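You operate a simulated robot arm through the tools that you are given. There is no shell and no other tool. Be economical: measure what you need, move in short steps, check, and stop when the job is done.

Carry out the task below with a simulated robot arm. There is one attempt and no reset: what you move stays moved.

JOB
Take the blue-handled jug and put it on the lower shelf of the decanting bench. Take the red board on the top of the decanting bench and put it away on the top of the test bench. Put the beaker on the top of the tinting bench. Fetch the wooden brush and set it on the top of the wooden table. Put the waste cup in the sink bowl. Put one of the wooden sticks from the top of the tinting bench on the orange board. Open the cupboard door, fetch the sachet that says "Brown" from the top of the tinting bench and set it on the upper shelf of the bench cupboard, then shut the door. Press the feed button to switch it off. Put the jug from the lower shelf of the tank rack in the sink bowl. Stack the 20 W lamp carton from the lower shelf of the tank rack on top of the 60 W lamp carton. Any order will do. Set down upright: blue-handled jug, beaker, waste cup, jug.

The check looks at the end state, three seconds after you hand in, the way a careful person would. Anything else that was tipped, shoved, dropped, spilled or broken makes it a failure.

ROBOT AND FRAMES
A 6-joint arm with a fingered hand on a trunk, on a base that drives. Base frame: it is fixed to the floor where the robot stands at the start and does not move with it; the origin is under the middle of the robot, x ahead of it, y to its left, z up. Units: mm, degrees, N and s.
With the tool pointing down near the work surface it reaches from about 100 to 500 mm from the robot's upright axis, wherever it stands. Its first joint turns from -166.0 to 166.0 degrees. Places, roughly: beaker (6x6x7 cm) [-6200, 4200, 900]; blue-handled jug [500, -250, 1000]; cupboard door [-7300, 3900, 500]; feed button [-13100, 2600, 900]; jug [-13250, 2000, 500]; lamp carton [-13500, 1750, 500]; lower shelf of the decanting bench [600, -500, 400]; orange board (6x10x2 cm) [-6100, 4000, 900]; red board (6x10x2 cm) [500, -500, 900]; sachet [-9250, 4000, 750]; sink bowl inside [-11400, 4300, 700]; top of the test bench [-5300, 4300, 900]; top of the tinting bench [-8300, 4200, 800]; top of the wooden table [-8100, 1200, 800]; upper shelf of the bench cupboard [-7300, 4300, 400]; waste cup [-8500, 4000, 750]; wooden brush (10x4x4 cm) [-8300, 4000, 900]; wooden stick (2x2x13 cm) [-8400, 4100, 900]. Payload 3.2 kg.
Tool frame: the origin (TCP) lies between the finger pads and is the grasp point; the fingertips stand 22 mm ahead of it; z points along the fingers, y is the line along which they close. The gripper opens to 112 mm. The gripper's body begins 60 mm behind the TCP. The gripper is a hand of 3 fingers: y runs from the thumb to the fingers, the wrist lies at [0, 0, -218] in the tool frame, and closing takes about 1.5 s.
Orientation is that of the tool frame in the base frame, as [roll, pitch, yaw] about the fixed x, y, z axes, in that order (R = Rz(yaw) Ry(pitch) Rx(roll)). With the fingers straight down and closing along the base's y, the tool's x points along the base's -x, its y along +y and its z along -z.

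CONTROLS
- The arm moves only by the tool arm_command. Its argument "targets" is a list of rows, each an object (a shift or turn left out is 0, a gripper value left out holds the last) with "delta_rot": the turn, a rotation vector about the tool's x, y, z in degrees, a list of three; "xyz": the shift along the tool's x, y, z in mm, a list of three; "hand": the closure in counts, from 0 (fully open) to 255 (shut). In form: [{"delta_rot": [wx, wy, wz], "xyz": [tx, ty, tz], "hand": hand}, ...]. A call has 1 to 10 rows; each row shifts and turns the commanded pose from where the row before left it, along the tool's axes as they then stand. Rows are played at 5 a second. More than 50 mm and 8.6 degrees between two rows, or a gripper value outside its range, and nothing of the call is played. Where a pose cannot be reached the arm comes as near as it can. A force on the tool above 40 N (or 10 N above the force at the start of the call, whichever is more), or a blocked arm, ends the call early, and 0.2 s more pass. The fingers move at their own pace (about 108 mm/s each) and stop on an object; they squeeze with about 33 N. The grip force told is the motor's: it shows also when the fingers shut on nothing. Time passes only in rows, and 0.2 s behind the last, so rows that do not move let the fingers close. It gives the time, the measured TCP pose, the force on the tool (base axes), the opening and the grip force at its end, in the units of the frame above (readings bear some noise), with the torque about the TCP (base axes, N m) and any sound that the robot's microphone picked up, and new pictures: "views" is both (left out), scene, wrist or none.
- Cameras (640 x 400 px; columns grow to the right, rows downward): "scene" is now at [-3.6, 107.7, 1416.4]; the picture's right is [-0.74, -0.67, 0.00], its down [-0.46, 0.51, -0.72] and it looks along [0.49, -0.54, -0.69] (base axes); focal length 293 px, centre (320, 200). "wrist" rides on the gripper at [66, 3, -81] in the tool frame; the picture's right is [-0.05, 1.00, 0.00], its down [-0.77, -0.04, -0.64] and it looks along [-0.63, -0.03, 0.77] (tool axes); focal length 275 px, centre (320, 200). There is no depth. A picture from a camera that has moved, and an enlarged one, comes with that camera's place and axes in the base frame and with its lens.
- raise_lower(by): slides the trunk up (or, below 0, down) by that many mm; the arm and the scene camera ride with it, the base frame stays. It gives what a move gives, with no picture.
- steer(legs): drives the robot by 1 to 6 legs, each [ahead, turn to the left] in mm and degrees, along the robot's own axes; the way and the turn of a leg run together, so that a leg with both is an arc; at most 1500 mm and 180 degrees a leg. The arm and the cameras ride along, it lands a little off, and it stops where it bumps. It gives what a move gives, and a new picture of the scene camera.
- preshape(shape): the hand has 3 fingers and takes this shape, open, in about a second: jaw (thumb against the fingers, like two jaws); tri (thumb and two fingers); tip (a fingertip pinch); poke (one finger out to press); point (the index stretched); flat (the hand flat); cup (the hand cupped); fist (a fist). The gripper value then closes the fingers along that shape, each until it touches; the sizes above hold for jaw. It gives what a move gives, with no picture.
- pan_tilt(pan, tilt): turns the head with the scene camera to pan (to the left, within 155 degrees either way) and tilt (down, from -29 to 69), counted from straight ahead of the robot. It gives what a move gives, and a new picture of the scene camera.
- close_up(camera, box): a new picture of the part [left, top, right, bottom] of that camera's present view, enlarged. It takes no simulated time.
- sign_off(): hands the job in; it is judged then, once.

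Work in short steps. Places have to be worked out from the pictures, the camera data and where the tool is seen: move nearer, look again, correct. Check each grasp and each placing, and mend what went wrong. You have 535 turns and 360 pictures in all, those below and enlarged ones among them. Open the gripper and draw the arm clear of the work before you hand the job in, unless the task says otherwise.

The tools are called after "Call:" as name(argument=value, ...) on one line, values as JSON. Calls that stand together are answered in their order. arm_command: Moves the arm, as the interface text tells. Its arguments: {"type":"object","properties":{"targets":{"type":"array"},"views":{"type":"string","enum":["both","scene","wrist","none"]}},"required":["targets"]} The other tools are called the same way: raise_lower (by) slides the trunk up or down; preshape (shape) gives the hand a shape; steer (legs) drives the base; pan_tilt (pan, tilt) turns the head that bears the scene camera; close_up (camera, box) takes an enlarged picture of a part of a camera's view; sign_off () hands the job in.

At the start:

```text
time_s: 0.0
tool_pos: [265.7, -213.2, 1148.1]
orientation: [-180.0, 0.1, 180.0]
wrist_force: [0.0, 1.2, -0.7]
moment: [0.01, -0.01, 0.03]
gripper_width: 112.0
gripper_force: 0.1
shape: jaw
trunk travel left (down, up): [-447.0, 143.0]
robot x, y, heading: [-2.0, -2.7, -0.2]
head pan, tilt: [-47.8, 43.6]
```

scene: 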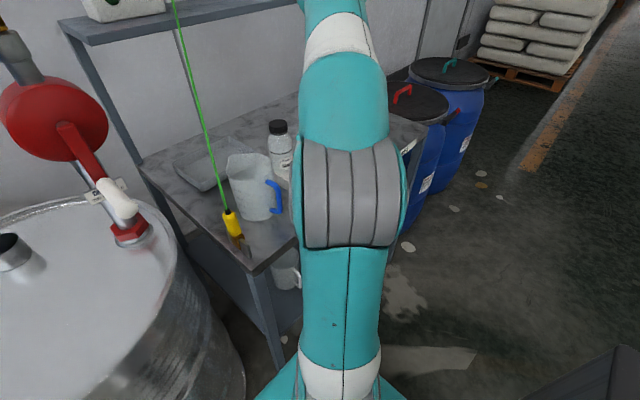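
wrist: 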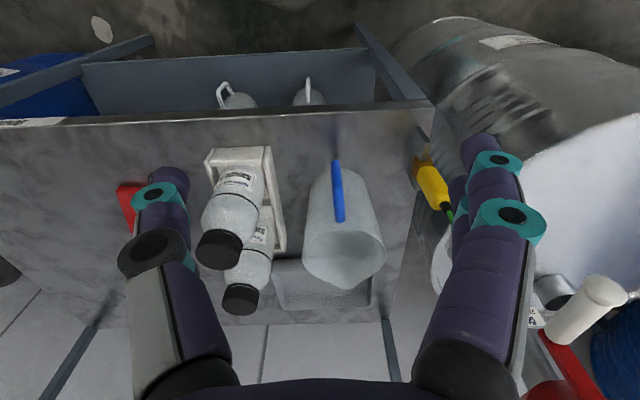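

I'll start by examining the decanting bench: an enlarged wrist view of the jug and shelf area.

Call:
close_up(camera="wrist", box=[100, 40, 500, 320])

Call:
pan_tilt(pan=-20, tilt=50)

```text
1.43 times, centred on (300, 180) of wrist
camera zoom: at [199.9, -210.3, 1228.2], right [0.05, 1.0, 0.0], down [0.77, -0.04, 0.64], along [0.64, -0.03, -0.77], focal length 393 px, centre (349, 229)
```

zoom: 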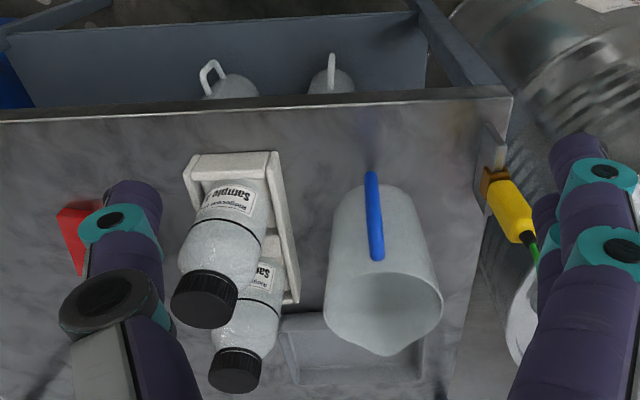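

```text
time_s: 0.9
tool_pos: [266.6, -215.1, 1146.6]
orientation: [180.0, 0.0, -180.0]
wrist_force: [0.6, -0.7, 0.7]
moment: [0.03, 0.01, -0.01]
gripper_width: 111.9
gripper_force: 0.0
shape: jaw
trunk travel left (down, up): [-447.0, 143.0]
robot x, y, heading: [3.3, 0.1, -0.2]
head pan, tilt: [-20.0, 50.0]
camera scene: at [13.4, 142.3, 1407.4], right [-0.34, -0.94, 0.0], down [-0.72, 0.26, -0.64], along [0.6, -0.22, -0.77], focal length 293 px, centre (320, 200)
```

scene: 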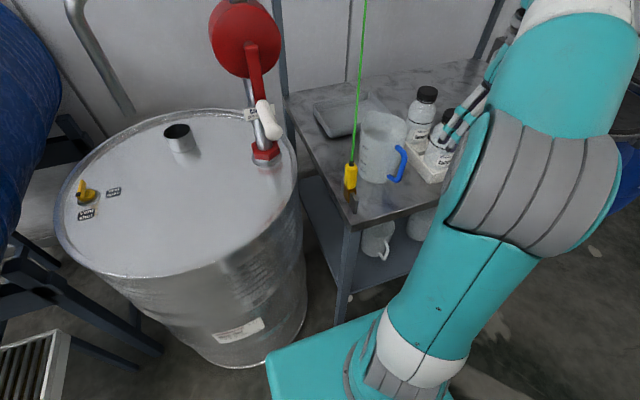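

The bench top is at z≈845 with its front edge at x≈358, and the jug handle stands near (420, -196, 885–985). Before driving, I look round for navigation.

Call:
pan_tilt(pan=90, tilt=10)

Call:
pan_tilt(pan=150, tilt=15)

Call:
pan_tilt(pan=-140, tilt=20)

```text
time_s: 2.8
tool_pos: [265.6, -214.5, 1147.5]
orientation: [-180.0, 0.2, -180.0]
wrist_force: [-0.3, -0.8, -1.0]
moment: [-0.03, 0.02, -0.02]
gripper_width: 111.8
gripper_force: 0.1
shape: jaw
trunk travel left (down, up): [-447.0, 143.0]
robot x, y, heading: [-2.4, 0.3, 0.0]
head pan, tilt: [90.0, 10.0]
camera scene: at [-58.9, 261.7, 1469.2], right [1.0, 0.0, 0.0], down [0.0, -0.17, -0.98], along [0.0, 0.98, -0.17], focal length 293 px, centre (320, 200)
```

scene: 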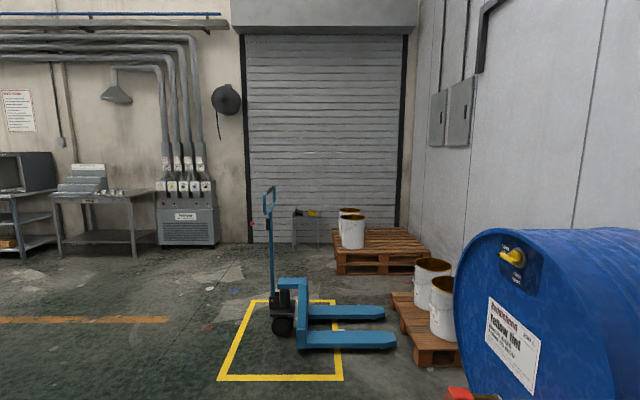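

```text
time_s: 4.1
tool_pos: [265.7, -214.9, 1147.7]
orientation: [-180.0, 0.0, -180.0]
wrist_force: [0.5, -1.2, -0.3]
moment: [-0.01, -0.01, -0.01]
gripper_width: 111.8
gripper_force: 0.1
shape: jaw
trunk travel left (down, up): [-447.0, 143.0]
robot x, y, heading: [-3.2, -3.8, 0.0]
head pan, tilt: [150.0, 15.0]
camera scene: at [-139.8, 215.5, 1461.1], right [0.5, 0.87, 0.0], down [0.22, -0.13, -0.97], along [-0.84, 0.48, -0.26], focal length 293 px, centre (320, 200)
```

scene: 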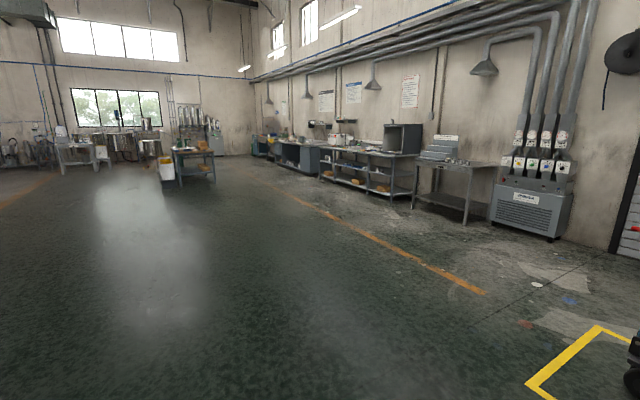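

```text
time_s: 8.1
tool_pos: [266.5, -214.3, 1148.1]
orientation: [180.0, 0.1, -180.0]
wrist_force: [-0.4, -0.3, 0.6]
moment: [-0.02, -0.01, 0.01]
gripper_width: 112.0
gripper_force: 0.2
shape: jaw
trunk travel left (down, up): [-447.0, 143.0]
robot x, y, heading: [1.3, -1.9, -0.0]
head pan, tilt: [-140.0, 20.0]
camera scene: at [-130.3, 108.8, 1453.0], right [-0.64, 0.77, 0.0], down [0.26, 0.22, -0.94], along [-0.72, -0.6, -0.34], focal length 293 px, centre (320, 200)
```

scene: 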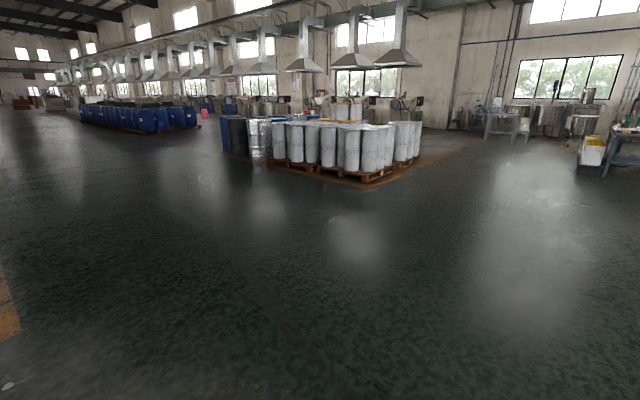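

The floor behind is clear. I back off 300 mm and look at the bench including its lower shelf.

Call:
steer(legs=[[-400, 0]])

Call:
pan_tilt(pan=-30, tilt=35)

```text
time_s: 10.6
tool_pos: [-142.4, -214.0, 1148.4]
orientation: [-179.9, 0.1, 179.7]
wrist_force: [-0.4, 0.1, -0.7]
moment: [-0.02, -0.02, 0.0]
gripper_width: 112.0
gripper_force: 0.1
shape: jaw
trunk travel left (down, up): [-447.0, 143.0]
robot x, y, heading: [-409.0, -0.0, -0.6]
head pan, tilt: [-140.0, 20.0]
camera scene: at [-537.0, 111.2, 1452.9], right [-0.64, 0.77, 0.0], down [0.26, 0.22, -0.94], along [-0.72, -0.6, -0.34], focal length 293 px, centre (320, 200)
```

scene: 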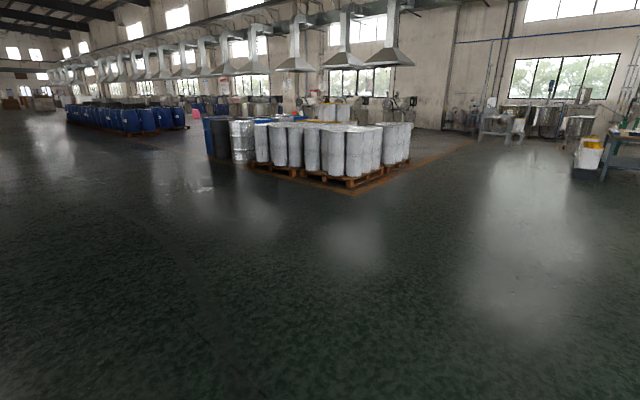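

```text
time_s: 12.5
tool_pos: [-142.7, -215.0, 1147.8]
orientation: [179.9, 0.0, 179.6]
wrist_force: [-0.5, -0.9, 0.5]
moment: [0.01, 0.03, -0.01]
gripper_width: 111.9
gripper_force: 0.0
shape: jaw
trunk travel left (down, up): [-447.0, 143.0]
robot x, y, heading: [-405.7, 1.0, -0.3]
head pan, tilt: [-30.0, 35.0]
camera scene: at [-388.9, 126.0, 1429.1], right [-0.51, -0.86, 0.0], down [-0.49, 0.29, -0.82], along [0.71, -0.41, -0.57], focal length 293 px, centre (320, 200)
```

scene: 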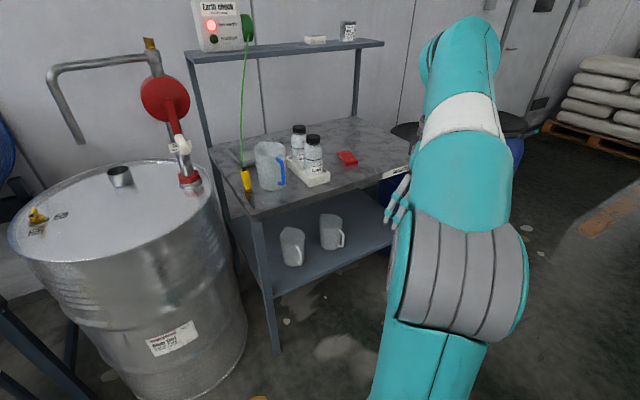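

The lower shelf's right part (y≈-620) looks free. Now I turn the hand so the camera will be on top: first 180° about the tool axis.

Call:
arm_command(targets=[{"delta_rot": [0, 0, 8.5]}, {"delta_rot": [0, 0, 8.5]}, {"delta_rot": [0, 0, 8.5]}, {"delta_rot": [0, 0, 8.5]}, {"delta_rot": [0, 0, 8.5]}, {"delta_rot": [0, 0, 8.5]}, {"delta_rot": [0, 0, 8.5]}, {"delta_rot": [0, 0, 8.5]}, {"delta_rot": [0, 0, 8.5]}, {"delta_rot": [0, 0, 8.5]}], views="none")

Call:
arm_command(targets=[{"delta_rot": [0, 0, 8.5]}, {"delta_rot": [0, 0, 8.5]}, {"delta_rot": [0, 0, 8.5]}, {"delta_rot": [0, 0, 8.5]}, {"delta_rot": [0, 0, 8.5]}, {"delta_rot": [0, 0, 8.5]}, {"delta_rot": [0, 0, 8.5]}, {"delta_rot": [0, 0, 8.5]}, {"delta_rot": [0, 0, 8.5]}, {"delta_rot": [0, 0, 8.5]}], views="none")

```text
time_s: 14.7
tool_pos: [-445.6, -294.4, 1179.1]
orientation: [179.9, 0.0, 94.8]
wrist_force: [-0.5, 0.2, -0.3]
moment: [-0.05, -0.01, -0.02]
gripper_width: 112.1
gripper_force: 0.0
shape: jaw
out of reach, approached as far as the arm can: row 1, 2, 3, 4, 5, 6, 7, 8, 9, 10
trunk travel left (down, up): [-447.0, 143.0]
robot x, y, heading: [-411.6, 1.3, -0.5]
head pan, tilt: [-30.0, 35.0]
```

```text
time_s: 16.9
tool_pos: [-651.8, -84.8, 1178.3]
orientation: [179.9, 0.1, 39.2]
wrist_force: [1.2, -0.4, 0.4]
moment: [-0.02, 0.0, -0.04]
gripper_width: 111.8
gripper_force: 0.0
shape: jaw
out of reach, approached as far as the arm can: row 1, 2, 3, 4, 5, 6, 7, 8, 9, 10
trunk travel left (down, up): [-447.0, 143.0]
robot x, y, heading: [-404.0, 1.9, -0.5]
head pan, tilt: [-30.0, 35.0]
```

The wrist's last joint is at its limit in that direction, so I turn back the other way.

Call:
arm_command(targets=[{"delta_rot": [0, 0, -8.5]}, {"delta_rot": [0, 0, -8.5]}, {"delta_rot": [0, 0, -8.5]}, {"delta_rot": [0, 0, -8.5]}, {"delta_rot": [0, 0, -8.5]}, {"delta_rot": [0, 0, -8.5]}, {"delta_rot": [0, 0, -8.5]}, {"delta_rot": [0, 0, -8.5]}, {"delta_rot": [0, 0, -8.5]}, {"delta_rot": [0, 0, -8.5]}], views="none")

```text
time_s: 17.5
tool_pos: [-650.7, -89.9, 1177.9]
orientation: [179.1, 0.5, 56.3]
wrist_force: [-7.9, -16.1, 2.4]
moment: [0.08, -0.2, -1.02]
gripper_width: 111.8
gripper_force: 0.1
shape: jaw
trunk travel left (down, up): [-447.0, 143.0]
robot x, y, heading: [-406.2, 1.1, -0.7]
head pan, tilt: [-30.0, 35.0]
stopped in row 3: the force on the tool passed its limit at 59 N (the readings are from after the stop); the commanded pose is now the measured one
```

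It touched something — probably the robot's own body behind. I look before moving.

Call:
arm_command(targets=[{"xyz": [0, 0, -10]}], views="wrist")

Call:
pan_tilt(pan=-140, tilt=50)

```text
time_s: 17.9
tool_pos: [-650.1, -89.0, 1177.7]
orientation: [179.1, 0.4, 56.3]
wrist_force: [-9.2, -19.6, 2.1]
moment: [0.17, -0.22, -1.29]
gripper_width: 111.8
gripper_force: 0.0
shape: jaw
out of reach, approached as far as the arm can: row 1
trunk travel left (down, up): [-447.0, 143.0]
robot x, y, heading: [-406.9, 2.3, -0.5]
head pan, tilt: [-30.0, 35.0]
camera wrist: at [-611.9, -33.9, 1257.8], right [0.81, -0.59, 0.01], down [-0.46, -0.61, 0.64], along [-0.37, -0.52, -0.77], focal length 275 px, centre (320, 200)
```

wrist: 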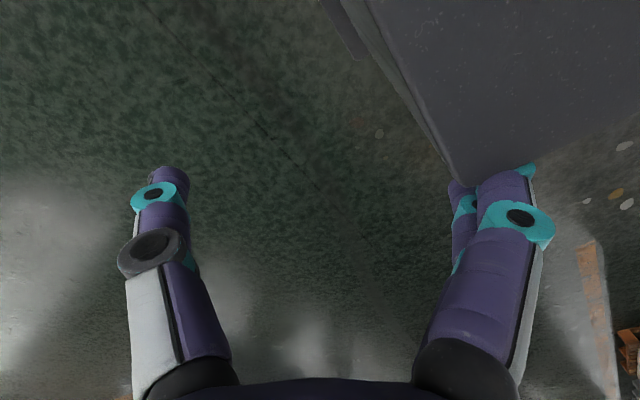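

```text
time_s: 19.8
tool_pos: [-651.3, -89.5, 1178.0]
orientation: [179.2, 0.4, 56.3]
wrist_force: [-11.4, -22.6, 1.0]
moment: [0.21, -0.17, -1.53]
gripper_width: 111.8
gripper_force: 0.0
shape: jaw
trunk travel left (down, up): [-447.0, 143.0]
robot x, y, heading: [-404.4, 0.2, -0.4]
head pan, tilt: [-140.0, 50.0]
camera scene: at [-524.3, 121.5, 1407.4], right [-0.64, 0.77, 0.0], down [0.59, 0.49, -0.64], along [-0.49, -0.41, -0.77], focal length 293 px, centre (320, 200)
```

scene: 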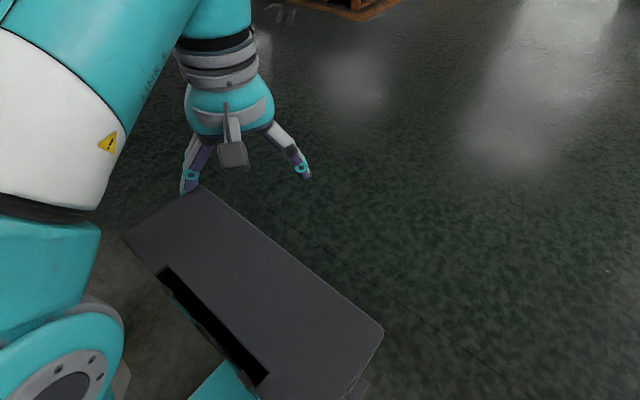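

The fingers rest against the robot's own column. I move the hand outward away from it.

Call:
arm_command(targets=[{"xyz": [-20, -20, 0]}, {"xyz": [-25, -25, 0]}, {"xyz": [-25, -25, 0]}], views="none")

```text
time_s: 20.8
tool_pos: [-698.1, -100.2, 1190.9]
orientation: [-175.3, 6.5, 56.6]
wrist_force: [-0.2, 0.5, 0.0]
moment: [-0.01, 0.02, 0.0]
gripper_width: 111.8
gripper_force: 0.0
shape: jaw
out of reach, approached as far as the arm can: row 1, 2, 3
trunk travel left (down, up): [-447.0, 143.0]
robot x, y, heading: [-404.4, -1.5, -0.4]
head pan, tilt: [-140.0, 50.0]
stopped in row 3: the arm was blocked; the commanded pose is now the measured one
```

Joint 1 is near its rear limit; I swing the hand around the right side (base −y).

Call:
arm_command(targets=[{"xyz": [-33, 22, 0]}, {"xyz": [-33, 22, 0]}, {"xyz": [-33, 22, 0]}, {"xyz": [-33, 22, 0]}, {"xyz": [-33, 22, 0]}], views="none")

```text
time_s: 22.2
tool_pos: [-660.6, -204.3, 1206.3]
orientation: [-173.1, 12.2, 57.3]
wrist_force: [0.2, 0.0, 0.1]
moment: [0.02, 0.03, 0.0]
gripper_width: 112.1
gripper_force: 0.1
shape: jaw
out of reach, approached as far as the arm can: row 1, 2, 3, 4, 5
trunk travel left (down, up): [-447.0, 143.0]
robot x, y, heading: [-407.2, -1.6, -0.4]
head pan, tilt: [-140.0, 50.0]
stopped in row 5: the arm was blocked; the commanded pose is now the measured one
```

The last joint's limit lies on the low side, so I turn the other way (−z) in place.

Call:
arm_command(targets=[{"delta_rot": [0, 0, -8]}, {"delta_rot": [0, 0, -8]}, {"delta_rot": [0, 0, -8]}, {"delta_rot": [0, 0, -8]}, {"delta_rot": [0, 0, -8]}, {"delta_rot": [0, 0, -8]}, {"delta_rot": [0, 0, -8]}, {"delta_rot": [0, 0, -8]}], views="none")

```text
time_s: 24.0
tool_pos: [-661.0, -204.6, 1207.3]
orientation: [-166.3, -0.7, 120.3]
wrist_force: [0.4, 0.1, -0.8]
moment: [-0.01, 0.01, 0.02]
gripper_width: 111.9
gripper_force: 0.1
shape: jaw
trunk travel left (down, up): [-447.0, 143.0]
robot x, y, heading: [-407.7, 1.0, -0.2]
head pan, tilt: [-140.0, 50.0]
```

Call:
arm_command(targets=[{"delta_rot": [-6.8, 0, 0]}, {"delta_rot": [-6.8, 0, 0]}, {"delta_rot": [0, 0, -8.5]}, {"delta_rot": [0, 0, -8.5]}, {"delta_rot": [0, 0, -8.5]}, {"delta_rot": [0, 0, -8.5]}, {"delta_rot": [0, 0, -8.5]}, {"delta_rot": [0, 0, -8.5]}, {"delta_rot": [0, 0, -8.5]}], views="none")

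```text
time_s: 26.0
tool_pos: [-643.0, -191.3, 1161.0]
orientation: [179.3, -0.3, 180.0]
wrist_force: [0.7, 0.0, -0.5]
moment: [-0.04, 0.03, 0.02]
gripper_width: 111.8
gripper_force: 0.1
shape: jaw
out of reach, approached as far as the arm can: row 1, 2
trunk travel left (down, up): [-447.0, 143.0]
robot x, y, heading: [-405.5, 2.8, -0.4]
head pan, tilt: [-140.0, 50.0]
```

Now yaw is 180. I carry the hand around the right side to the front.

Call:
arm_command(targets=[{"xyz": [0, -45, 0]}, {"xyz": [0, -45, 0]}, {"xyz": [-25, -40, 0]}, {"xyz": [-48, 0, 0]}, {"xyz": [-48, 0, 0]}, {"xyz": [-48, 0, 0]}, {"xyz": [-48, 0, 0]}, {"xyz": [-48, 0, 0]}, {"xyz": [-48, 0, 0]}, {"xyz": [-48, 0, 0]}], views="none")

Call:
arm_command(targets=[{"xyz": [-48, 0, 0]}, {"xyz": [-48, 20, 0]}, {"xyz": [-48, 20, 0], "delta_rot": [0, 0, -8.5]}, {"delta_rot": [0, 0, -8.5]}, {"delta_rot": [0, 0, -8.5]}, {"delta_rot": [0, 0, -8.5]}, {"delta_rot": [0, 0, -8.5]}, {"delta_rot": [0, 0, -8.5]}, {"delta_rot": [0, 0, -8.5]}, {"delta_rot": [0, 0, -8.5]}], views="none")

```text
time_s: 28.2
tool_pos: [-265.3, -309.6, 1129.3]
orientation: [179.3, -0.3, 179.8]
wrist_force: [0.5, 0.2, -0.1]
moment: [0.03, 0.04, 0.02]
gripper_width: 111.9
gripper_force: 0.1
shape: jaw
out of reach, approached as far as the arm can: row 1, 2, 3
trunk travel left (down, up): [-447.0, 143.0]
robot x, y, heading: [-403.8, 5.8, -0.3]
head pan, tilt: [-140.0, 50.0]
```

```text
refused: row 2 steps farther than a row can; nothing moved
```

Call:
arm_command(targets=[{"xyz": [-45, 0, 0]}, {"xyz": [-45, 0, 0]}, {"delta_rot": [0, 0, -8.5]}, {"delta_rot": [0, 0, -8.5]}, {"delta_rot": [0, 0, -8.5]}, {"delta_rot": [0, 0, -8.5]}, {"delta_rot": [0, 0, -8.5]}, {"delta_rot": [0, 0, -8.5]}, {"delta_rot": [0, 0, -8.5]}, {"delta_rot": [0, 0, -8.5]}], views="none")

Call:
arm_command(targets=[{"delta_rot": [0, 0, -8.5]}, {"delta_rot": [0, 0, -8.5]}, {"delta_rot": [0, 0, -8.5]}, {"delta_rot": [0, 0, -8.5]}, {"delta_rot": [0, 0, -8.5]}, {"delta_rot": [0, 0, -8.5]}, {"delta_rot": [0, 0, -8.5]}, {"delta_rot": [0, 0, -8.5]}, {"delta_rot": [0, 0, -8.5]}, {"delta_rot": [0, 0, -8.5]}], views="none")

```text
time_s: 30.4
tool_pos: [-174.8, -307.6, 1127.3]
orientation: [179.5, 0.5, -112.0]
wrist_force: [0.8, 0.3, 0.9]
moment: [0.01, 0.0, 0.0]
gripper_width: 111.9
gripper_force: 0.0
shape: jaw
trunk travel left (down, up): [-447.0, 143.0]
robot x, y, heading: [-406.4, 0.2, -0.1]
head pan, tilt: [-140.0, 50.0]
```

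```text
time_s: 32.6
tool_pos: [-175.2, -306.5, 1127.1]
orientation: [-179.6, 0.6, -27.0]
wrist_force: [0.5, -0.2, -0.4]
moment: [-0.02, 0.03, 0.01]
gripper_width: 112.2
gripper_force: 0.1
shape: jaw
trunk travel left (down, up): [-447.0, 143.0]
robot x, y, heading: [-406.1, 3.3, -0.5]
head pan, tilt: [-140.0, 50.0]
```

Call:
arm_command(targets=[{"delta_rot": [0, 0, -8.5]}, {"delta_rot": [0, 0, -8.5]}, {"delta_rot": [0, 0, -8.5]}, {"xyz": [48, 0, 0], "delta_rot": [0, 0, -1.5]}, {"xyz": [48, 0, 0], "delta_rot": [0, 8.5, 0]}, {"xyz": [48, 0, 0], "delta_rot": [0, 8.5, 0]}, {"delta_rot": [0, 8.5, 0]}, {"delta_rot": [0, 8.5, 0]}, {"delta_rot": [0, 8.5, 0]}, {"delta_rot": [0, 8.5, 0]}], views="none")

Call:
arm_command(targets=[{"delta_rot": [0, 8.5, 0]}, {"delta_rot": [0, 8.5, 0]}, {"delta_rot": [0, 8.5, 0]}, {"delta_rot": [0, 8.5, 0]}, {"delta_rot": [0, 5, 0]}], views="wrist")

```text
time_s: 34.8
tool_pos: [-33.2, -308.6, 1135.0]
orientation: [-179.0, -50.7, -1.1]
wrist_force: [0.1, -0.2, 0.4]
moment: [-0.03, 0.04, 0.0]
gripper_width: 111.9
gripper_force: 0.1
shape: jaw
trunk travel left (down, up): [-447.0, 143.0]
robot x, y, heading: [-404.8, 1.2, -0.9]
head pan, tilt: [-140.0, 50.0]
```

```text
time_s: 36.0
tool_pos: [-33.5, -309.9, 1133.8]
orientation: [-108.1, -89.2, -72.1]
wrist_force: [-0.7, 0.5, 0.9]
moment: [-0.01, 0.01, 0.02]
gripper_width: 112.0
gripper_force: 0.0
shape: jaw
trunk travel left (down, up): [-447.0, 143.0]
robot x, y, heading: [-409.2, 4.5, -0.4]
head pan, tilt: [-140.0, 50.0]
camera wrist: at [-113.1, -312.4, 1200.9], right [-0.01, -1.0, -0.06], down [-0.64, 0.05, -0.77], along [0.77, 0.03, -0.64], focal length 275 px, centre (320, 200)
```

wrist: 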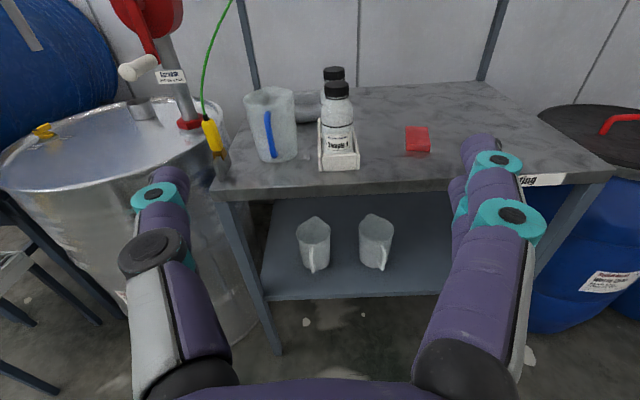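

The wrist view is upright now and shows everything; the shelf right of the two white jugs is free. I lower the trunk to handle height, shift left, and narrow the fingers a bit.

Call:
raise_lower(by=-194)

Call:
arm_command(targets=[{"xyz": [0, -40, 0], "hand": 90}, {"xyz": [0, -40, 0]}, {"xyz": [0, -34, 0]}], views="none")

Call:
steer(legs=[[250, 0]])

Call:
arm_command(targets=[{"xyz": [0, 0, 0]}], views="wrist")

```text
time_s: 38.1
tool_pos: [-32.6, -309.5, 939.5]
orientation: [-115.0, -89.3, -65.3]
wrist_force: [-0.6, 0.0, -0.6]
moment: [0.0, -0.04, -0.06]
gripper_width: 112.1
gripper_force: 0.1
shape: jaw
trunk travel left (down, up): [-253.0, 337.0]
robot x, y, heading: [-411.3, 0.5, -0.6]
head pan, tilt: [-140.0, 50.0]
```

```text
time_s: 38.9
tool_pos: [-34.0, -195.7, 940.6]
orientation: [-115.4, -89.2, -64.8]
wrist_force: [0.0, 1.0, -0.5]
moment: [0.01, 0.04, 0.03]
gripper_width: 72.8
gripper_force: 0.1
shape: jaw
trunk travel left (down, up): [-253.0, 337.0]
robot x, y, heading: [-405.8, 1.3, -0.4]
head pan, tilt: [-140.0, 50.0]
```

```text
time_s: 40.8
tool_pos: [216.4, -197.8, 940.9]
orientation: [-114.8, -89.2, -65.5]
wrist_force: [0.6, 0.1, -0.8]
moment: [-0.01, 0.02, -0.02]
gripper_width: 72.9
gripper_force: 0.1
shape: jaw
trunk travel left (down, up): [-253.0, 337.0]
robot x, y, heading: [-159.7, -3.3, -0.6]
head pan, tilt: [-140.0, 50.0]
camera scene: at [-274.7, 119.7, 1213.4], right [-0.64, 0.77, 0.0], down [0.59, 0.49, -0.64], along [-0.5, -0.41, -0.77], focal length 293 px, centre (320, 200)
```

scene: 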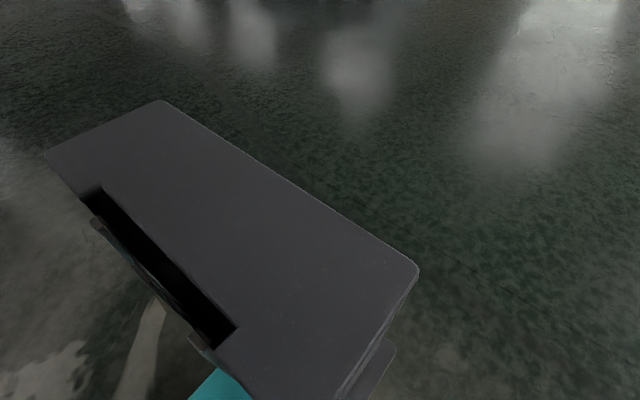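

```text
time_s: 41.2
tool_pos: [216.3, -195.8, 940.6]
orientation: [-115.1, -89.3, -65.2]
wrist_force: [-0.1, -0.2, 0.2]
moment: [-0.04, 0.01, 0.0]
gripper_width: 72.9
gripper_force: 0.0
shape: jaw
trunk travel left (down, up): [-253.0, 337.0]
robot x, y, heading: [-156.3, 1.9, -0.6]
head pan, tilt: [-140.0, 50.0]
camera wrist: at [135.9, -200.0, 1007.6], right [0.0, -1.0, -0.06], down [-0.64, 0.05, -0.77], along [0.77, 0.03, -0.64], focal length 275 px, centre (320, 200)
```

wrist: 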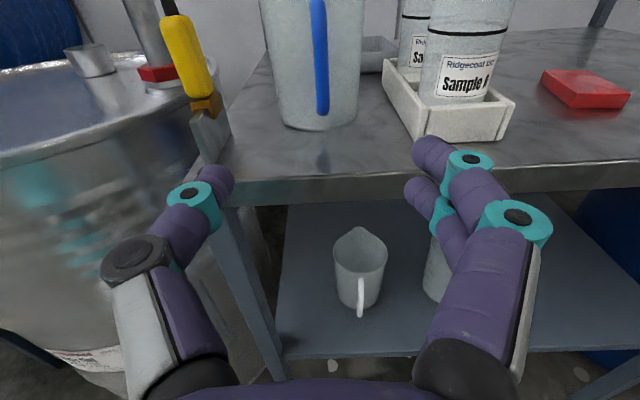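

The handle is centred on the tool axis (u≈320). I advance the tool about 190 mm along its axis so the fingers straddle the handle.

Call:
arm_command(targets=[{"xyz": [0, 0, 48]}, {"xyz": [0, 0, 48]}, {"xyz": [0, 0, 40]}, {"xyz": [0, 0, 30]}, {"xyz": [0, 0, 22]}], views="wrist")

```text
time_s: 42.4
tool_pos: [403.7, -198.8, 942.4]
orientation: [-115.3, -89.3, -64.9]
wrist_force: [0.9, 0.0, -0.4]
moment: [0.03, 0.0, 0.01]
gripper_width: 72.6
gripper_force: 0.1
shape: jaw
trunk travel left (down, up): [-253.0, 337.0]
robot x, y, heading: [-158.9, -2.4, -0.6]
head pan, tilt: [-140.0, 50.0]
camera wrist: at [323.1, -201.3, 1007.4], right [-0.01, -1.0, -0.06], down [-0.64, 0.05, -0.77], along [0.77, 0.03, -0.64], focal length 275 px, centre (320, 200)
```

wrist: 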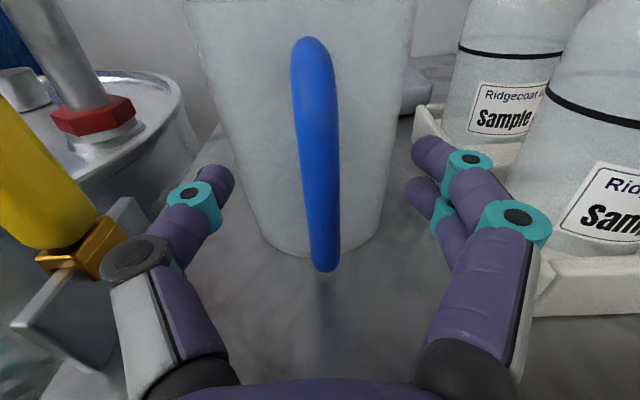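

Call:
arm_command(targets=[{"xyz": [0, 0, 9]}, {"hand": 255}, {}, {}, {}, {}, {}, {}, {}], views="wrist")

```text
time_s: 44.4
tool_pos: [412.3, -197.4, 940.3]
orientation: [-115.3, -89.3, -64.9]
wrist_force: [-0.1, 0.8, 0.2]
moment: [0.02, -0.01, 0.01]
gripper_width: 0.0
gripper_force: 33.0
shape: jaw
trunk travel left (down, up): [-253.0, 337.0]
robot x, y, heading: [-159.8, -3.2, -0.6]
head pan, tilt: [-140.0, 50.0]
camera wrist: at [332.2, -201.3, 1007.8], right [0.0, -1.0, -0.06], down [-0.64, 0.05, -0.77], along [0.77, 0.03, -0.64], focal length 275 px, centre (320, 200)
```

wrist: 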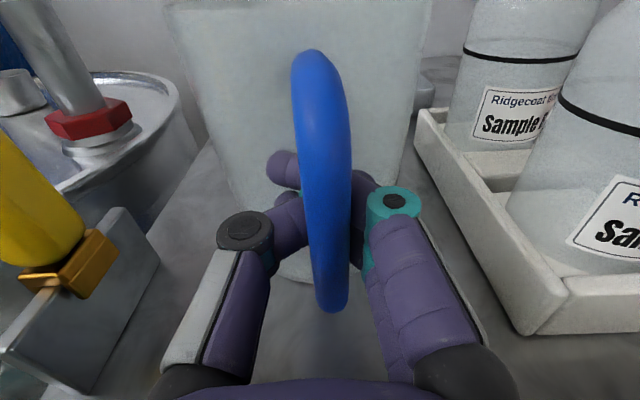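

The fingertips met behind the handle (width 0) and drew the jug ~12 mm towards me. I reopen, back off so the pads sit at the handle itself, and look.

Call:
arm_command(targets=[{"hand": 90}, {}, {}, {}, {"xyz": [0, 0, -20]}, {}], views="wrist")

```text
time_s: 45.8
tool_pos: [392.1, -197.6, 940.1]
orientation: [-115.0, -89.3, -65.3]
wrist_force: [0.0, -0.2, -0.3]
moment: [-0.02, 0.01, 0.01]
gripper_width: 72.6
gripper_force: 0.0
shape: jaw
trunk travel left (down, up): [-253.0, 337.0]
robot x, y, heading: [-158.0, 2.1, -0.6]
head pan, tilt: [-140.0, 50.0]
camera wrist: at [312.5, -200.0, 1007.4], right [0.0, -1.0, -0.06], down [-0.64, 0.05, -0.77], along [0.77, 0.03, -0.64], focal length 275 px, centre (320, 200)
```

wrist: 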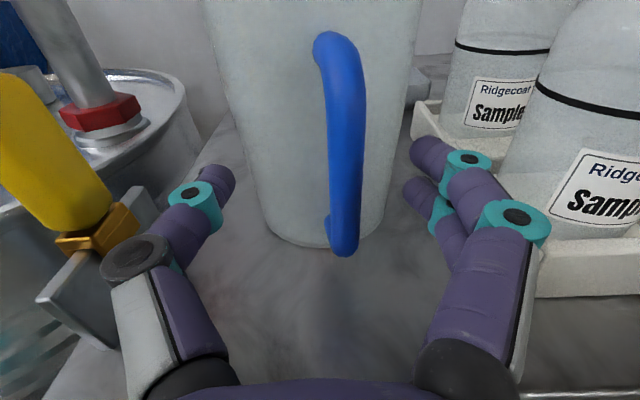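

The handle is now near (410, -208). I centre on it and close with the TCP slightly short of it.

Call:
arm_command(targets=[{"xyz": [0, 10, 8]}, {"hand": 255}, {}, {}, {}, {}, {}, {}], views="wrist")

```text
time_s: 47.6
tool_pos: [401.4, -207.9, 940.2]
orientation: [-115.3, -89.3, -64.9]
wrist_force: [0.8, 0.5, 0.3]
moment: [0.0, 0.01, -0.02]
gripper_width: 0.1
gripper_force: 32.8
shape: jaw
trunk travel left (down, up): [-253.0, 337.0]
robot x, y, heading: [-158.7, -2.6, -0.6]
head pan, tilt: [-140.0, 50.0]
camera wrist: at [321.3, -210.3, 1007.1], right [0.0, -1.0, -0.06], down [-0.64, 0.05, -0.77], along [0.77, 0.03, -0.64], focal length 275 px, centre (320, 200)
```

wrist: 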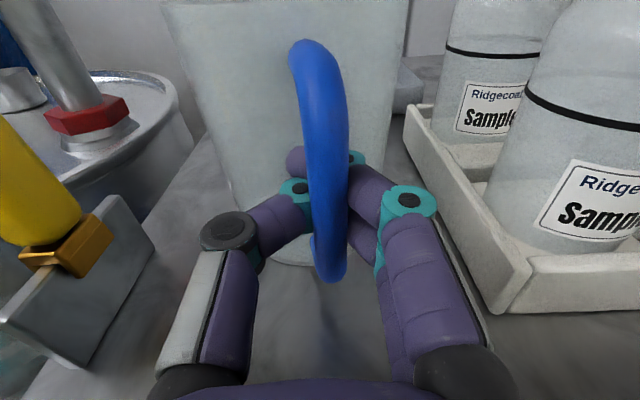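

The fingers form an A-shape that pushes the thin handle inwards. I open, back off clear, and try the fingertip-pinch shape, looking at how it closes.

Call:
arm_command(targets=[{"hand": 90}, {}, {}, {}, {"xyz": [0, 0, -40]}, {"xyz": [0, 0, -40]}], views="none")

Call:
preshape(shape="tip")

Call:
arm_command(targets=[{}], views="wrist")

Call:
arm_command(targets=[{"hand": 255}, {}, {}, {}, {}, {}, {}], views="wrist")

```text
time_s: 49.0
tool_pos: [321.9, -207.2, 941.4]
orientation: [-113.3, -89.1, -66.7]
wrist_force: [0.0, -0.1, 0.4]
moment: [0.02, -0.02, -0.05]
gripper_width: 72.2
gripper_force: 0.0
shape: jaw
trunk travel left (down, up): [-253.0, 337.0]
robot x, y, heading: [-160.4, -0.2, -0.4]
head pan, tilt: [-140.0, 50.0]
```

```text
time_s: 49.9
tool_pos: [323.2, -207.9, 940.7]
orientation: [-115.1, -89.4, -65.2]
wrist_force: [0.0, -0.2, -0.5]
moment: [0.0, 0.04, 0.01]
gripper_width: 111.8
gripper_force: 0.1
shape: tip
trunk travel left (down, up): [-253.0, 337.0]
robot x, y, heading: [-156.1, 1.7, -0.8]
head pan, tilt: [-140.0, 50.0]
```

```text
time_s: 50.3
tool_pos: [322.0, -207.1, 941.7]
orientation: [-115.2, -89.3, -65.1]
wrist_force: [0.3, -0.1, -0.2]
moment: [-0.01, 0.01, 0.0]
gripper_width: 111.8
gripper_force: 0.0
shape: tip
trunk travel left (down, up): [-253.0, 337.0]
robot x, y, heading: [-158.8, 2.1, -0.5]
head pan, tilt: [-140.0, 50.0]
camera wrist: at [242.4, -210.4, 1008.3], right [0.0, -1.0, -0.06], down [-0.64, 0.05, -0.77], along [0.77, 0.03, -0.64], focal length 275 px, centre (320, 200)
```

wrist: 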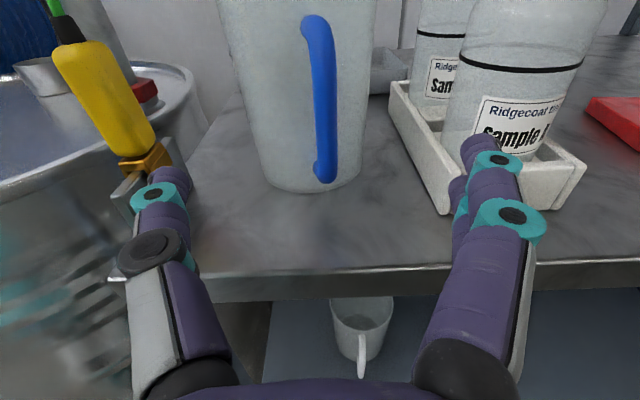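

```text
time_s: 51.9
tool_pos: [322.6, -208.8, 942.0]
orientation: [-115.1, -89.3, -65.2]
wrist_force: [0.0, -0.1, -0.7]
moment: [-0.05, -0.03, 0.02]
gripper_width: 0.0
gripper_force: 33.3
shape: tip
trunk travel left (down, up): [-253.0, 337.0]
robot x, y, heading: [-157.4, -0.2, -0.6]
head pan, tilt: [-140.0, 50.0]
camera wrist: at [242.4, -210.4, 1008.3], right [0.0, -1.0, -0.06], down [-0.64, 0.05, -0.77], along [0.77, 0.03, -0.64], focal length 275 px, centre (320, 200)
```

wrist: 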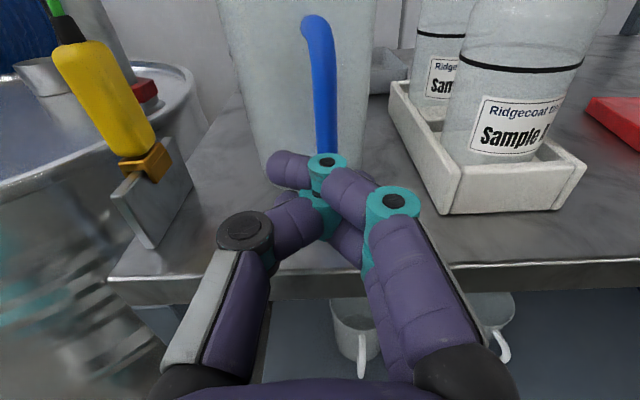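

The tips cross at the TCP, so a bar lying along the tool axis would be held: I'll take the handle from above with the tool down. I raise the trunk and turn the tool down.

Call:
raise_lower(by=180)

Call:
preshape(shape="jaw")

Call:
arm_command(targets=[{"xyz": [0, 0, -30], "hand": 90}, {"delta_rot": [0, -8.5, 0]}, {"delta_rot": [0, -8.5, 0]}, {"delta_rot": [0, -8.5, 0]}, {"delta_rot": [0, -8.5, 0]}, {"delta_rot": [0, -8.5, 0]}, {"delta_rot": [0, -8.5, 0]}, {"delta_rot": [0, -8.5, 0]}, {"delta_rot": [0, -8.5, 0]}, {"delta_rot": [0, -8.5, 0]}], views="none")

Call:
arm_command(targets=[{"delta_rot": [0, -8.5, 0]}, {"delta_rot": [0, -4.1, 0]}], views="wrist")

```text
time_s: 53.9
tool_pos: [323.0, -207.1, 1120.8]
orientation: [-115.1, -89.3, -65.2]
wrist_force: [-0.2, -0.3, 0.4]
moment: [-0.03, 0.01, -0.02]
gripper_width: 0.0
gripper_force: 33.0
shape: tip
trunk travel left (down, up): [-433.0, 157.0]
robot x, y, heading: [-158.8, 0.4, -0.6]
head pan, tilt: [-140.0, 50.0]
```

```text
time_s: 54.8
tool_pos: [322.8, -206.9, 1120.3]
orientation: [-115.3, -89.3, -65.2]
wrist_force: [-0.2, -0.7, -0.1]
moment: [0.01, -0.01, -0.01]
gripper_width: 111.9
gripper_force: 0.0
shape: jaw
trunk travel left (down, up): [-433.0, 157.0]
robot x, y, heading: [-157.4, 0.3, -0.4]
head pan, tilt: [-140.0, 50.0]
```

```text
time_s: 57.0
tool_pos: [293.6, -206.9, 1121.0]
orientation: [-179.3, -13.1, -0.4]
wrist_force: [-0.1, -0.4, -0.6]
moment: [-0.02, -0.01, -0.02]
gripper_width: 72.8
gripper_force: 0.1
shape: jaw
trunk travel left (down, up): [-433.0, 157.0]
robot x, y, heading: [-158.9, 1.0, -0.7]
head pan, tilt: [-140.0, 50.0]
```

```text
time_s: 57.6
tool_pos: [276.1, -191.4, 1101.8]
orientation: [-179.4, -0.5, -0.2]
wrist_force: [-0.1, 0.3, 0.3]
moment: [0.01, -0.03, 0.01]
gripper_width: 72.7
gripper_force: 0.1
shape: jaw
out of reach, approached as far as the arm can: row 1, 2
trunk travel left (down, up): [-433.0, 157.0]
robot x, y, heading: [-156.2, -0.6, -0.6]
head pan, tilt: [-140.0, 50.0]
camera wrist: at [341.6, -195.2, 1182.9], right [-0.05, -1.0, -0.01], down [-0.78, 0.03, 0.63], along [-0.63, 0.04, -0.78], focal length 275 px, centre (320, 200)
```

wrist: 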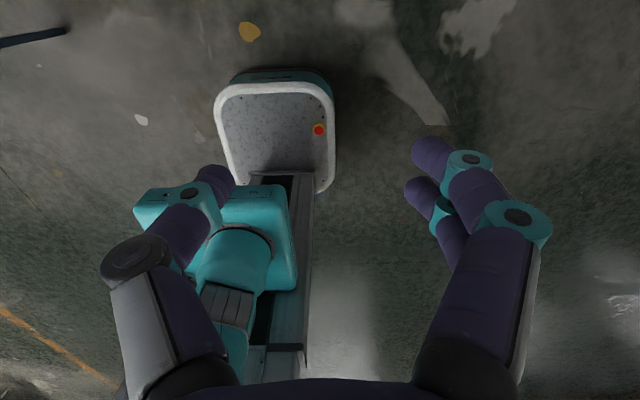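

I drive forward 150 mm so that the handle comes within the tool-down reach, then view with the head camera.

Call:
steer(legs=[[140, 0]])

Call:
pan_tilt(pan=-30, tilt=45)

Call:
arm_command(targets=[{"xyz": [-20, 15, 0]}], views="wrist")

```text
time_s: 58.9
tool_pos: [417.4, -193.2, 1101.8]
orientation: [-179.4, -0.7, -0.4]
wrist_force: [0.7, -0.3, 0.2]
moment: [-0.01, 0.01, 0.0]
gripper_width: 72.8
gripper_force: 0.0
shape: jaw
trunk travel left (down, up): [-433.0, 157.0]
robot x, y, heading: [-19.7, 1.3, -0.7]
head pan, tilt: [-140.0, 50.0]
camera scene: at [-133.3, 118.6, 1393.4], right [-0.64, 0.77, 0.0], down [0.59, 0.49, -0.64], along [-0.5, -0.41, -0.77], focal length 293 px, centre (320, 200)
```

scene: 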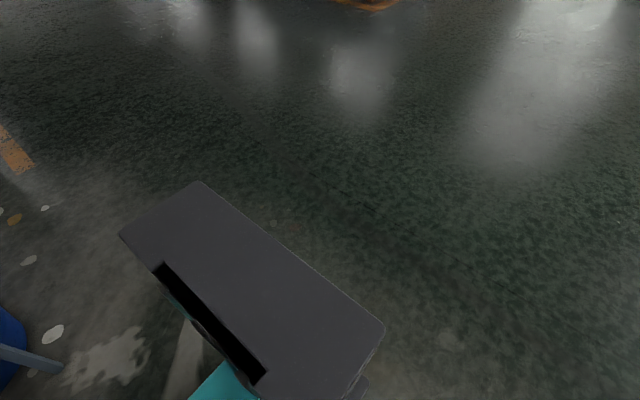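

```text
time_s: 60.8
tool_pos: [415.8, -193.9, 1101.6]
orientation: [-179.5, -0.5, -0.4]
wrist_force: [0.2, -0.7, 0.3]
moment: [-0.04, -0.01, 0.01]
gripper_width: 72.9
gripper_force: 0.1
shape: jaw
trunk travel left (down, up): [-433.0, 157.0]
robot x, y, heading: [-18.6, -4.3, -0.7]
head pan, tilt: [-30.0, 45.0]
camera scene: at [-4.3, 126.2, 1400.3], right [-0.51, -0.86, 0.0], down [-0.61, 0.36, -0.71], along [0.61, -0.36, -0.71], focal length 293 px, centre (320, 200)
```

scene: 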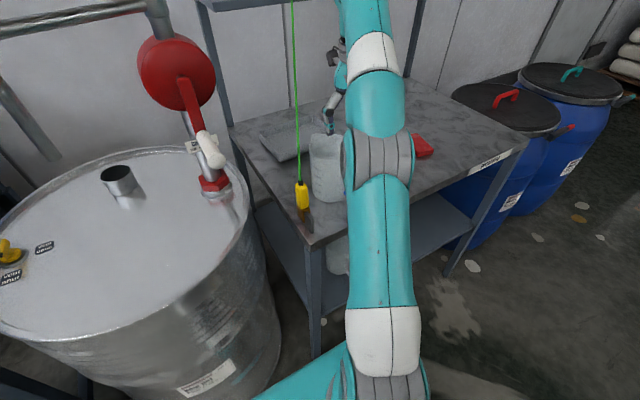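

```text
time_s: 61.2
tool_pos: [394.9, -209.1, 1101.2]
orientation: [-179.4, -0.5, -0.4]
wrist_force: [-0.5, -0.1, 0.3]
moment: [0.02, -0.01, -0.01]
gripper_width: 72.8
gripper_force: 0.1
shape: jaw
trunk travel left (down, up): [-433.0, 157.0]
robot x, y, heading: [-18.6, -3.7, -0.7]
head pan, tilt: [-30.0, 45.0]
camera wrist: at [461.4, -212.5, 1181.6], right [-0.05, -1.0, -0.01], down [-0.78, 0.03, 0.63], along [-0.63, 0.04, -0.78], focal length 275 px, centre (320, 200)
```

wrist: 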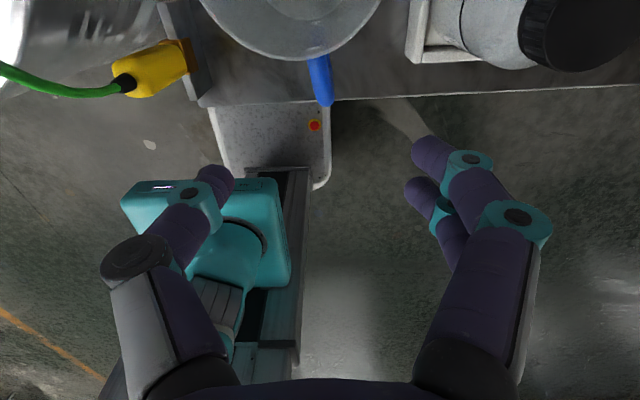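

The handle bar is at about (399, -209), directly under the TCP. I descend to z≈958, with the fingers either side of it.

Call:
arm_command(targets=[{"xyz": [3, 0, 40]}, {"xyz": [0, 0, 40]}, {"xyz": [0, 0, 30]}], views="wrist")

```text
time_s: 62.0
tool_pos: [400.9, -206.9, 990.8]
orientation: [-179.2, -0.7, -0.5]
wrist_force: [0.3, 0.5, 0.5]
moment: [-0.01, 0.02, 0.04]
gripper_width: 73.2
gripper_force: 0.1
shape: jaw
trunk travel left (down, up): [-433.0, 157.0]
robot x, y, heading: [-19.6, -1.5, -0.3]
head pan, tilt: [-30.0, 45.0]
camera wrist: at [465.6, -211.1, 1072.3], right [-0.05, -1.0, -0.01], down [-0.78, 0.03, 0.63], along [-0.63, 0.04, -0.78], focal length 275 px, centre (320, 200)
```

wrist: 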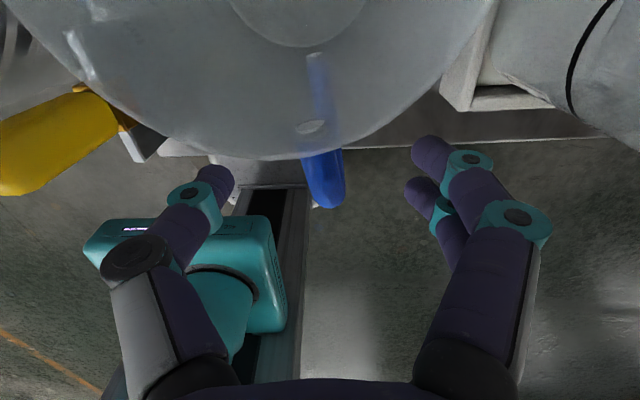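

Call:
arm_command(targets=[{"xyz": [-2, 2, 32]}, {"hand": 255}, {}, {}, {}, {}, {}, {}], views="wrist")

```text
time_s: 63.8
tool_pos: [396.8, -209.5, 960.1]
orientation: [-179.4, -0.5, -0.5]
wrist_force: [-0.5, 0.0, -0.8]
moment: [-0.04, 0.05, -0.01]
gripper_width: 0.0
gripper_force: 32.9
shape: jaw
trunk travel left (down, up): [-433.0, 157.0]
robot x, y, heading: [-18.8, 0.9, -0.9]
head pan, tilt: [-30.0, 45.0]
camera wrist: at [463.4, -213.4, 1041.4], right [-0.05, -1.0, -0.01], down [-0.78, 0.03, 0.63], along [-0.63, 0.04, -0.78], focal length 275 px, centre (320, 200)
```

wrist: 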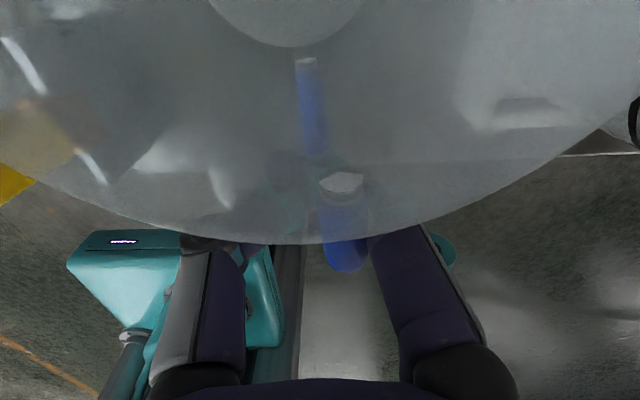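

Width reads 0 again, but I can't see the tips. I test with a small 12 mm lift and look.

Call:
arm_command(targets=[{"xyz": [0, 0, -6]}, {"xyz": [0, 0, -6]}, {}], views="both")

Call:
close_up(camera="wrist", box=[180, 120, 500, 320])

Call:
close_up(camera="scene", box=[240, 40, 440, 240])

```text
time_s: 64.6
tool_pos: [398.9, -209.9, 973.0]
orientation: [-179.3, -0.6, -0.2]
wrist_force: [-0.7, 0.5, -0.9]
moment: [0.0, 0.03, 0.02]
gripper_width: 0.0
gripper_force: 32.4
shape: jaw
trunk travel left (down, up): [-433.0, 157.0]
robot x, y, heading: [-16.1, -1.6, -0.4]
head pan, tilt: [-30.0, 45.0]
camera scene: at [-4.2, 126.2, 1400.3], right [-0.51, -0.86, 0.0], down [-0.61, 0.36, -0.71], along [0.61, -0.36, -0.71], focal length 293 px, centre (320, 200)
camera wrist: at [463.6, -213.4, 1052.6], right [-0.05, -1.0, -0.01], down [-0.78, 0.03, 0.63], along [-0.63, 0.04, -0.78], focal length 275 px, centre (320, 200)
```

scene: 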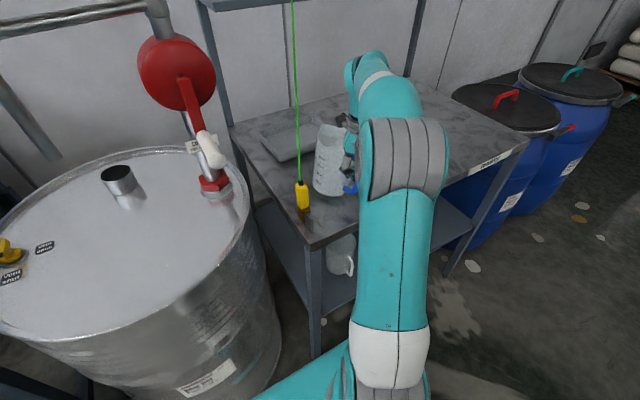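
wrist: 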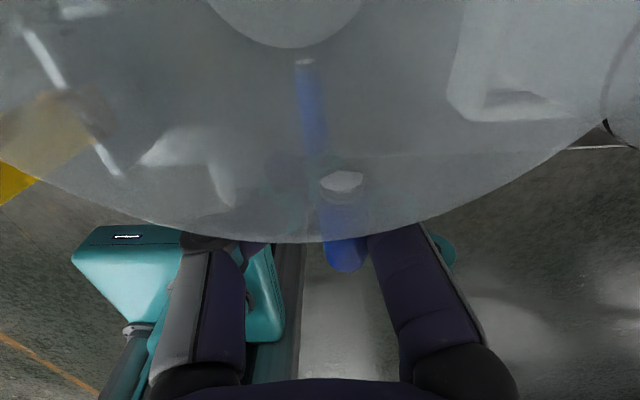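

```text
2.00 times, centred on (340, 220) of wrist
camera zoom: at [463.6, -213.4, 1052.6], right [-0.05, -1.0, -0.01], down [-0.78, 0.03, 0.63], along [-0.63, 0.04, -0.78], focal length 551 px, centre (280, 160)
```

zoom: 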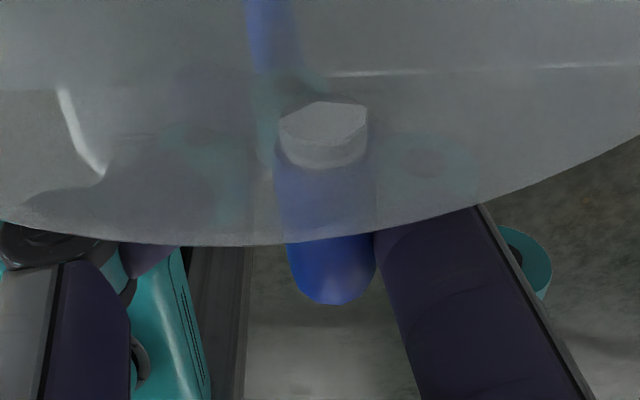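

```text
2.00 times, centred on (340, 140) of scene
camera zoom: at [-4.2, 126.2, 1400.3], right [-0.51, -0.86, 0.0], down [-0.61, 0.36, -0.71], along [0.61, -0.36, -0.71], focal length 586 px, centre (280, 320)
```

zoom: 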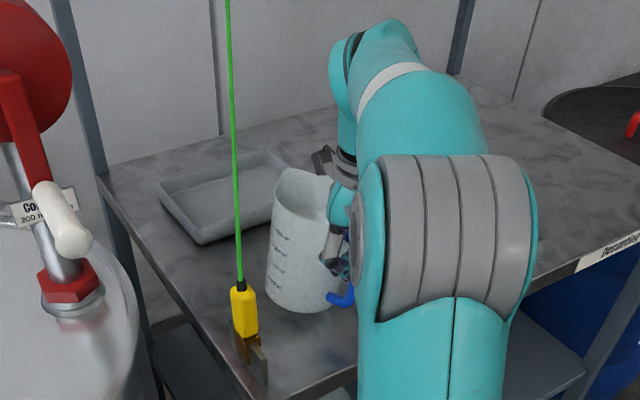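

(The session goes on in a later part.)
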